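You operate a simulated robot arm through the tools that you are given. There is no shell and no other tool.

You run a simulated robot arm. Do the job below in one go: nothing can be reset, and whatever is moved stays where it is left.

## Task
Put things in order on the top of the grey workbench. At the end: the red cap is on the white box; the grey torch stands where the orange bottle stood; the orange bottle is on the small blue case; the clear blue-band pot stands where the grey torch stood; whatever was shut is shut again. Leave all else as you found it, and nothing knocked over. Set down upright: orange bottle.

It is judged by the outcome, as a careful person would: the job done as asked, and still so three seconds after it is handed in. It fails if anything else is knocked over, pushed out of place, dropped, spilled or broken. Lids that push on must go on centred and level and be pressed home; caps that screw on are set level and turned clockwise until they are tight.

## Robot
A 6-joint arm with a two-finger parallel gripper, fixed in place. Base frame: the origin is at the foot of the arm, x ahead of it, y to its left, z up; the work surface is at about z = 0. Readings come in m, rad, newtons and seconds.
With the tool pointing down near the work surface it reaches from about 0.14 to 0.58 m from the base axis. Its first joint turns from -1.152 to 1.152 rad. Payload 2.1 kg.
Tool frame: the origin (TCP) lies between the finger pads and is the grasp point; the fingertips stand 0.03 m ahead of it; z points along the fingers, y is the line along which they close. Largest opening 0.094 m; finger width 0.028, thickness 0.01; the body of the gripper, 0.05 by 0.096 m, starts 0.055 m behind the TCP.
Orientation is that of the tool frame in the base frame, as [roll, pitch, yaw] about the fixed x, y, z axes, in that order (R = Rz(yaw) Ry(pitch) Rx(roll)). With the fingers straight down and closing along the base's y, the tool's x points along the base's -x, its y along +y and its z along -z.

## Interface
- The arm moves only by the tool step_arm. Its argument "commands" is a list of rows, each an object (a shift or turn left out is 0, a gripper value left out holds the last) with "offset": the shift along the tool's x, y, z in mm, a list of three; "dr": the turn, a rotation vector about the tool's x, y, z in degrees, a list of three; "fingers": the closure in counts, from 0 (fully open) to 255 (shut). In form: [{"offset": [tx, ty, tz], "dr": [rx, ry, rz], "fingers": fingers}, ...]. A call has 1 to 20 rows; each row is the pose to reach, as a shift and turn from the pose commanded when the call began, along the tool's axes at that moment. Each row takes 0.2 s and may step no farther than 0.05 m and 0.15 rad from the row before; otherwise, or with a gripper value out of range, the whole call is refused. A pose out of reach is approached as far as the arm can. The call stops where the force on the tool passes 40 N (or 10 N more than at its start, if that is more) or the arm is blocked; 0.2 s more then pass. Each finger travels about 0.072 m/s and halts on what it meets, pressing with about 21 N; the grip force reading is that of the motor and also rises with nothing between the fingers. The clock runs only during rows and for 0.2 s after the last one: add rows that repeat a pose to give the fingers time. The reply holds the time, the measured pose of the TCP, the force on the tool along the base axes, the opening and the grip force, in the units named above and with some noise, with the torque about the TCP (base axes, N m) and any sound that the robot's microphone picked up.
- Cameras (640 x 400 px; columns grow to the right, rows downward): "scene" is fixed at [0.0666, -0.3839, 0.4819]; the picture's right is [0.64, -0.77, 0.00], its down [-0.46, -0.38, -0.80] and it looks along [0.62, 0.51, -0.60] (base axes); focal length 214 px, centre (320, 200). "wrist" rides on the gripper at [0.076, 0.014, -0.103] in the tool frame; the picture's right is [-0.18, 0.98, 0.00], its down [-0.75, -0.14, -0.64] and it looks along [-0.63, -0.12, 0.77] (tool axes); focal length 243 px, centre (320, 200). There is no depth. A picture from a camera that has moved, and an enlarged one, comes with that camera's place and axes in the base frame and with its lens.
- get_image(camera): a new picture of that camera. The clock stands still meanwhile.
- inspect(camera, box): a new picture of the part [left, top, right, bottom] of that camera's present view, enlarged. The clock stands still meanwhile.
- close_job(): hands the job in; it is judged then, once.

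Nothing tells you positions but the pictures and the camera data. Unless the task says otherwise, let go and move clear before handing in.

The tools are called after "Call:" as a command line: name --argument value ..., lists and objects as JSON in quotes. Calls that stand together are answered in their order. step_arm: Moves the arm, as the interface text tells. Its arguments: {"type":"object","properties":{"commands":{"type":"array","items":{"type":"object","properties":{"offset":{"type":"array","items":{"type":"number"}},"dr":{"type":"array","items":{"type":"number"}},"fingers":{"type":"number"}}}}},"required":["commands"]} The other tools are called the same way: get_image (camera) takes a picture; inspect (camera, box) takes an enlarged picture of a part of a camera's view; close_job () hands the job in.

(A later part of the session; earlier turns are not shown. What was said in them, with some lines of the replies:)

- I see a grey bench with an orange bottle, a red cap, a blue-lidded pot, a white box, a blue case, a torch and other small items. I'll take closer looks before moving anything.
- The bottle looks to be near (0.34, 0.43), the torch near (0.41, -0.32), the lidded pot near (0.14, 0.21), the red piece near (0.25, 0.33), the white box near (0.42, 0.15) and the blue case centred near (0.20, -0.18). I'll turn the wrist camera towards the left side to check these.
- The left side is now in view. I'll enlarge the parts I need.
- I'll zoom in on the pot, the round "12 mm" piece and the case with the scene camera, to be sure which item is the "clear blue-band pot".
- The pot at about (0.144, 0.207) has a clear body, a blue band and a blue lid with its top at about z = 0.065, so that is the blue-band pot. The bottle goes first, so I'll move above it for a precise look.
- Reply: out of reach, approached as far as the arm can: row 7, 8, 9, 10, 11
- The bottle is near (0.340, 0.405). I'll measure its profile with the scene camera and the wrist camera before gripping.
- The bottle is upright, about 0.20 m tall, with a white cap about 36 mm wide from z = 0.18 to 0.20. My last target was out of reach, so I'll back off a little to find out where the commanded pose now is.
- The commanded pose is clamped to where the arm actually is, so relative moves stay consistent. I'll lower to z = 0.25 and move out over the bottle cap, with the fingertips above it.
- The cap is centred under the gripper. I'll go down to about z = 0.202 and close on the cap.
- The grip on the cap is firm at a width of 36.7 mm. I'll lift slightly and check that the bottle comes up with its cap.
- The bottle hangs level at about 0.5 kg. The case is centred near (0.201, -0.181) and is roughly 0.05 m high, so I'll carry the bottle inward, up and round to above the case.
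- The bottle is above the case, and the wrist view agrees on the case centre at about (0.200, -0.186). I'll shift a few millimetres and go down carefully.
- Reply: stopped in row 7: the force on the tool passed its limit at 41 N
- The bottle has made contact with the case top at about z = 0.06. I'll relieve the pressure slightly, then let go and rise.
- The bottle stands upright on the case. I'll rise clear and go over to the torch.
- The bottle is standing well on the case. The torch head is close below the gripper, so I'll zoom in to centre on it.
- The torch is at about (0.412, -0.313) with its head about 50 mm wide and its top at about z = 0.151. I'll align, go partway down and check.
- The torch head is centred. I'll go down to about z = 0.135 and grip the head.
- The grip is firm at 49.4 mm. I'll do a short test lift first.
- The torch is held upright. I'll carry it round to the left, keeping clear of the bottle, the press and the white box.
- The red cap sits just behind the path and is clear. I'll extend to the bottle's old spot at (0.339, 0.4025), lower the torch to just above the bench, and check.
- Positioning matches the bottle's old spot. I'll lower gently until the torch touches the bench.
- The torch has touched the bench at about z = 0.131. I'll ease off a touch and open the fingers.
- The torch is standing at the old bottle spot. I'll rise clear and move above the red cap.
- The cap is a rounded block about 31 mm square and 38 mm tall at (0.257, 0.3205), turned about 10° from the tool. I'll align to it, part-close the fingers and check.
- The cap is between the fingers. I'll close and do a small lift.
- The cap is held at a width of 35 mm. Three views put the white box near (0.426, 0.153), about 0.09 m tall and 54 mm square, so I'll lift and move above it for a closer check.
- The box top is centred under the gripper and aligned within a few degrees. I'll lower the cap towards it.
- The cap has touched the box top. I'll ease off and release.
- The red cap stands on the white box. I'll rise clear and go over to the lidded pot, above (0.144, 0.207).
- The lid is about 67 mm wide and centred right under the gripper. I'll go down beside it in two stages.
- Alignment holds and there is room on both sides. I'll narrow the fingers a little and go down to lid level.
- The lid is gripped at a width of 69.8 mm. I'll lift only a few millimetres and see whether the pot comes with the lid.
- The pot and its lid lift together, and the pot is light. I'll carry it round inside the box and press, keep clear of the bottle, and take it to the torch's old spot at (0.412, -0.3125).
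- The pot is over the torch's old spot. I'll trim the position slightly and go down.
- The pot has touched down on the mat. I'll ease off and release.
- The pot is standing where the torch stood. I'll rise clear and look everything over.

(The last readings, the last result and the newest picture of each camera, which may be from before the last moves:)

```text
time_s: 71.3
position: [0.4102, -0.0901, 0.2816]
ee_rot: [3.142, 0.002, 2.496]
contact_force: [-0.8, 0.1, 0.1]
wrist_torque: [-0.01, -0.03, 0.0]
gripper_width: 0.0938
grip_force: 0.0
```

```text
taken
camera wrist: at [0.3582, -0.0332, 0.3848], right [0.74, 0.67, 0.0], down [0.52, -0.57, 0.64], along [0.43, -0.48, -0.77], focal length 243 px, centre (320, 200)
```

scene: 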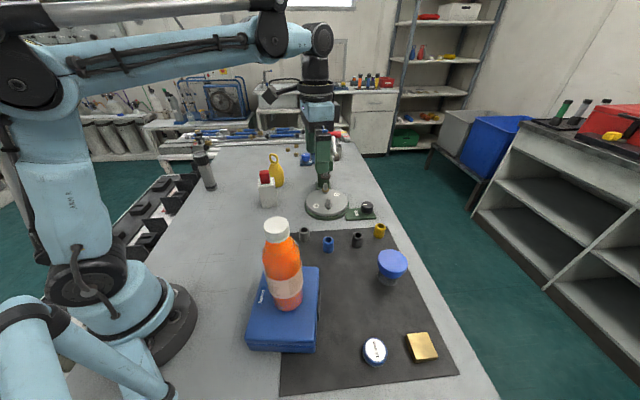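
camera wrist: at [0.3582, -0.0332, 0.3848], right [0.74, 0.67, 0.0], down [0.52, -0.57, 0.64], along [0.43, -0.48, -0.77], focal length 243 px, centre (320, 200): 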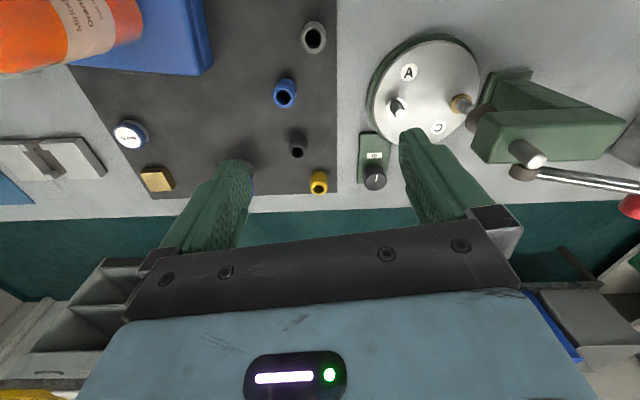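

Call:
inspect --camera "scene" --box '[360, 235, 430, 295]'

Call:
inspect --camera "scene" --box '[180, 140, 300, 220]'

Call:
inspect --camera "scene" --box '[235, 210, 345, 360]'

```text
6.67 times, centred on (395, 265) of scene
camera zoom: at [0.0666, -0.3838, 0.4819], right [0.64, -0.77, 0.0], down [-0.46, -0.38, -0.8], along [0.62, 0.51, -0.6], focal length 1430 px, centre (-180, -233)
```

zoom: 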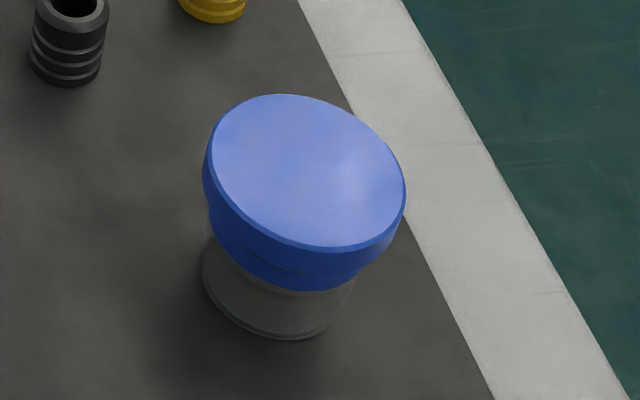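

```text
5.00 times, centred on (240, 180) of scene
camera zoom: at [0.0666, -0.3838, 0.4819], right [0.64, -0.77, 0.0], down [-0.46, -0.38, -0.8], along [0.62, 0.51, -0.6], focal length 1072 px, centre (720, 300)
```

zoom: 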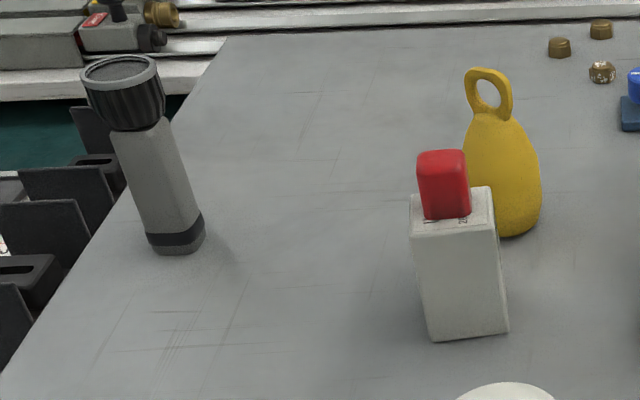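

```text
2.67 times, centred on (290, 285) of scene
camera zoom: at [0.0666, -0.3838, 0.4819], right [0.64, -0.77, 0.0], down [-0.46, -0.38, -0.8], along [0.62, 0.51, -0.6], focal length 572 px, centre (400, -27)
```

zoom: 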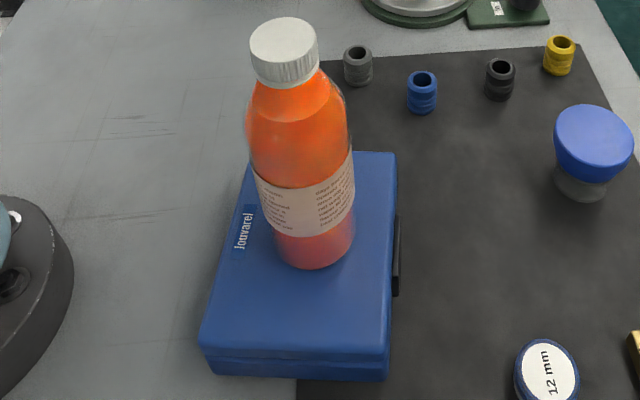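

Everything looks in place. I'll take a lower side view of the pot with the wrist camera to confirm the lid is still fully seated.

Call:
step_arm --commands '[{"offset": [30, 8, 0], "dr": [0, 0, -6.2]}, {"offset": [60, 16, 10], "dr": [0, 0, -12.4]}, {"offset": [90, 24, 40], "dr": [0, 0, -18.6]}, {"offset": [120, 32, 70], "dr": [0, 0, -24.8]}, {"offset": [150, 40, 100], "dr": [0, 0, -31]}, {"offset": [179, 48, 130], "dr": [0, 0, -37]}, {"offset": [179, 48, 135], "dr": [0, 0, -37]}, {"offset": [179, 48, 135], "dr": [0, 0, -37]}]'

Call:
get_image --camera "wrist"

```text
time_s: 73.1
position: [0.2959, 0.0569, 0.1459]
ee_rot: [-3.14, 0.0, 3.14]
contact_force: [-0.1, 0.4, -0.2]
wrist_torque: [-0.02, 0.03, 0.02]
gripper_width: 0.0939
grip_force: 0.1
```

```text
taken
camera wrist: at [0.2203, 0.071, 0.2493], right [0.19, 0.98, 0.0], down [0.75, -0.14, 0.64], along [0.63, -0.12, -0.77], focal length 243 px, centre (320, 200)
```

wrist: 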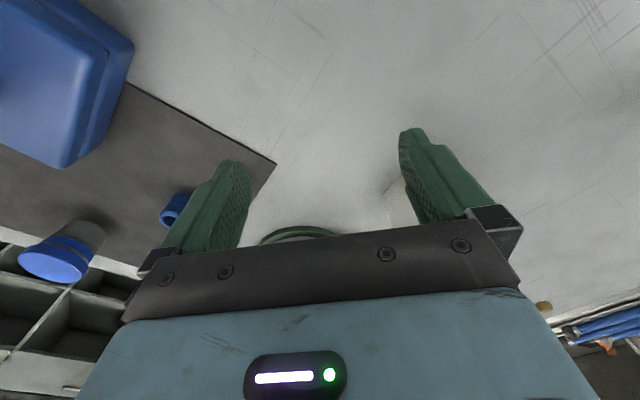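

Call:
inspect --camera "wrist" --box '[5, 205, 125, 295]'

```text
4.44 times, centred on (65, 250) of wrist
camera zoom: at [0.2203, 0.071, 0.2493], right [0.19, 0.98, 0.0], down [0.75, -0.14, 0.64], along [0.63, -0.12, -0.77], focal length 1078 px, centre (1453, -22)
```

zoom: 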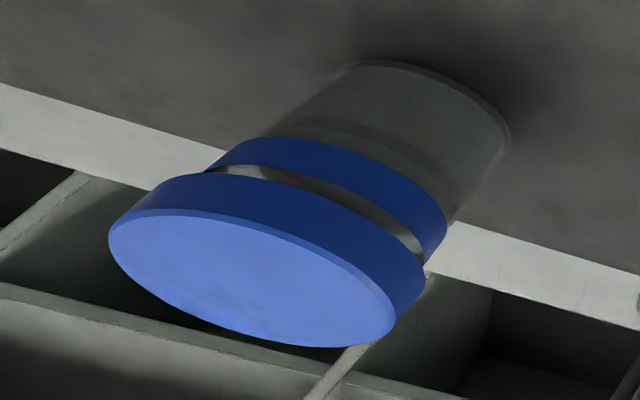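

Call:
inspect --camera "wrist" --box '[35, 215, 105, 270]'

Call:
inspect --camera "scene" --box '[372, 242, 412, 282]'

```text
7.27 times, centred on (70, 242) of wrist
camera zoom: at [0.2203, 0.071, 0.2493], right [0.19, 0.98, 0.0], down [0.75, -0.14, 0.64], along [0.63, -0.12, -0.77], focal length 1764 px, centre (2138, -109)
```

zoom: 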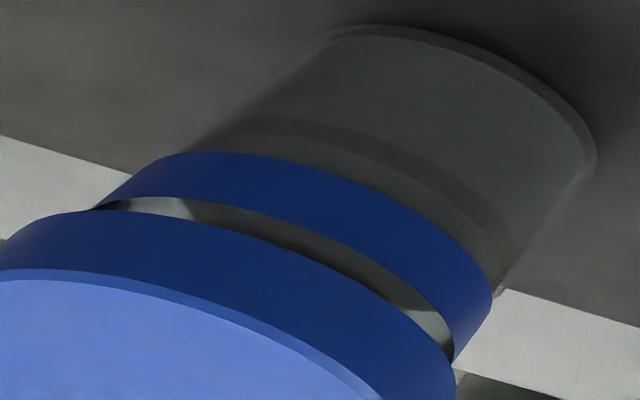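

```text
10.00 times, centred on (392, 262) of scene
camera zoom: at [0.0666, -0.3839, 0.4819], right [0.64, -0.77, 0.0], down [-0.46, -0.38, -0.8], along [0.62, 0.51, -0.6], focal length 2145 px, centre (-400, -420)
```

zoom: 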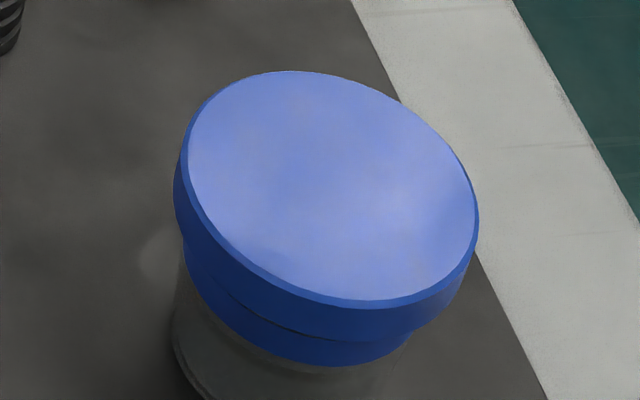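

The lid sits level. The grip and put-down heights agree to within a millimetre, so the lid did not shift on the pot. I'll raise the arm clear of everything and take a final look.

Call:
step_arm --commands '[{"offset": [0, 0, -40]}, {"offset": [0, 0, -80]}, {"offset": [0, 0, -120]}, {"offset": [0, 0, -160]}, {"offset": [0, 0, -200]}, {"offset": [0, 0, -200]}]'

Call:
get_image --camera "scene"

Call:
get_image --camera "wrist"

```text
time_s: 74.5
position: [0.2977, 0.0571, 0.3487]
ee_rot: [-3.141, 0.0, 3.141]
contact_force: [0.2, -0.1, -0.1]
wrist_torque: [0.03, 0.0, -0.01]
gripper_width: 0.0942
grip_force: 0.0
```

```text
taken
```

scene: 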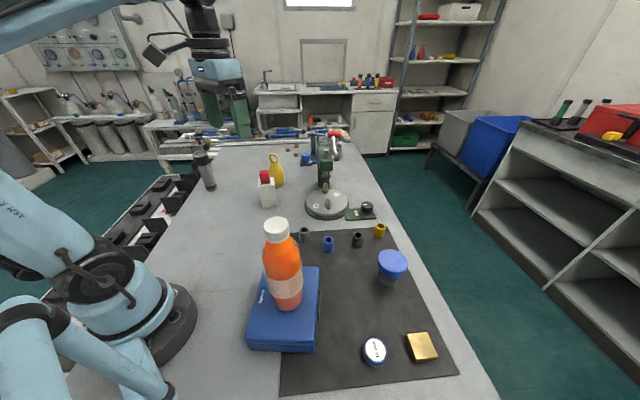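

```text
taken
camera wrist: at [0.2219, 0.0714, 0.4511], right [0.19, 0.98, 0.0], down [0.75, -0.14, 0.64], along [0.63, -0.12, -0.77], focal length 243 px, centre (320, 200)
```

wrist: 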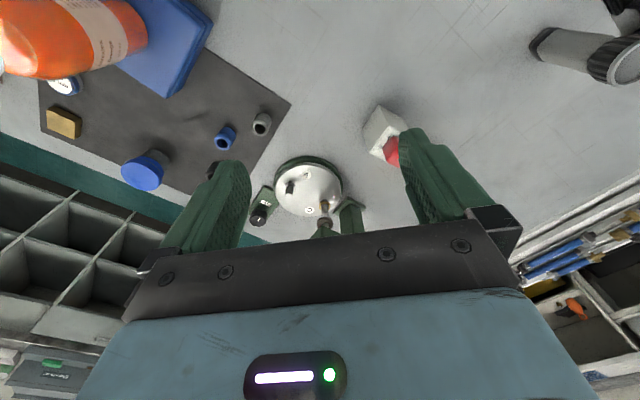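

All four moves are done: the red cap is on the white box, the torch is at the old bottle spot, the bottle is upright on the blue case, and the lidded pot is at the old torch spot. Nothing else has moved and the arm is clear, so I'm handing the job in.

Call:
close_job

```text
The job is handed in.
```

I've handed the job in with all four items where you asked. Nothing was knocked over, and I saw nothing else out of place in the last pictures.

- **Red cap:** it stands upright on top of the white box.
- **Grey torch:** it stands where the orange bottle stood, at about (0.340, 0.402).
- **Orange bottle:** it stands upright near the middle of the small blue case, with its cap still on. When I set it down the push reached 41 N and the arm stopped. Neither the bottle nor the case moved.
- **Blue-band pot:** it stands where the torch stood, at about (0.412, -0.312). I carried it by its lid and did not press the lid again afterwards. The lid looks level, and its height above the base is the same as before to within about a millimetre.

The blue case was never opened. I let go of everything, and the arm is raised clear of the bench.
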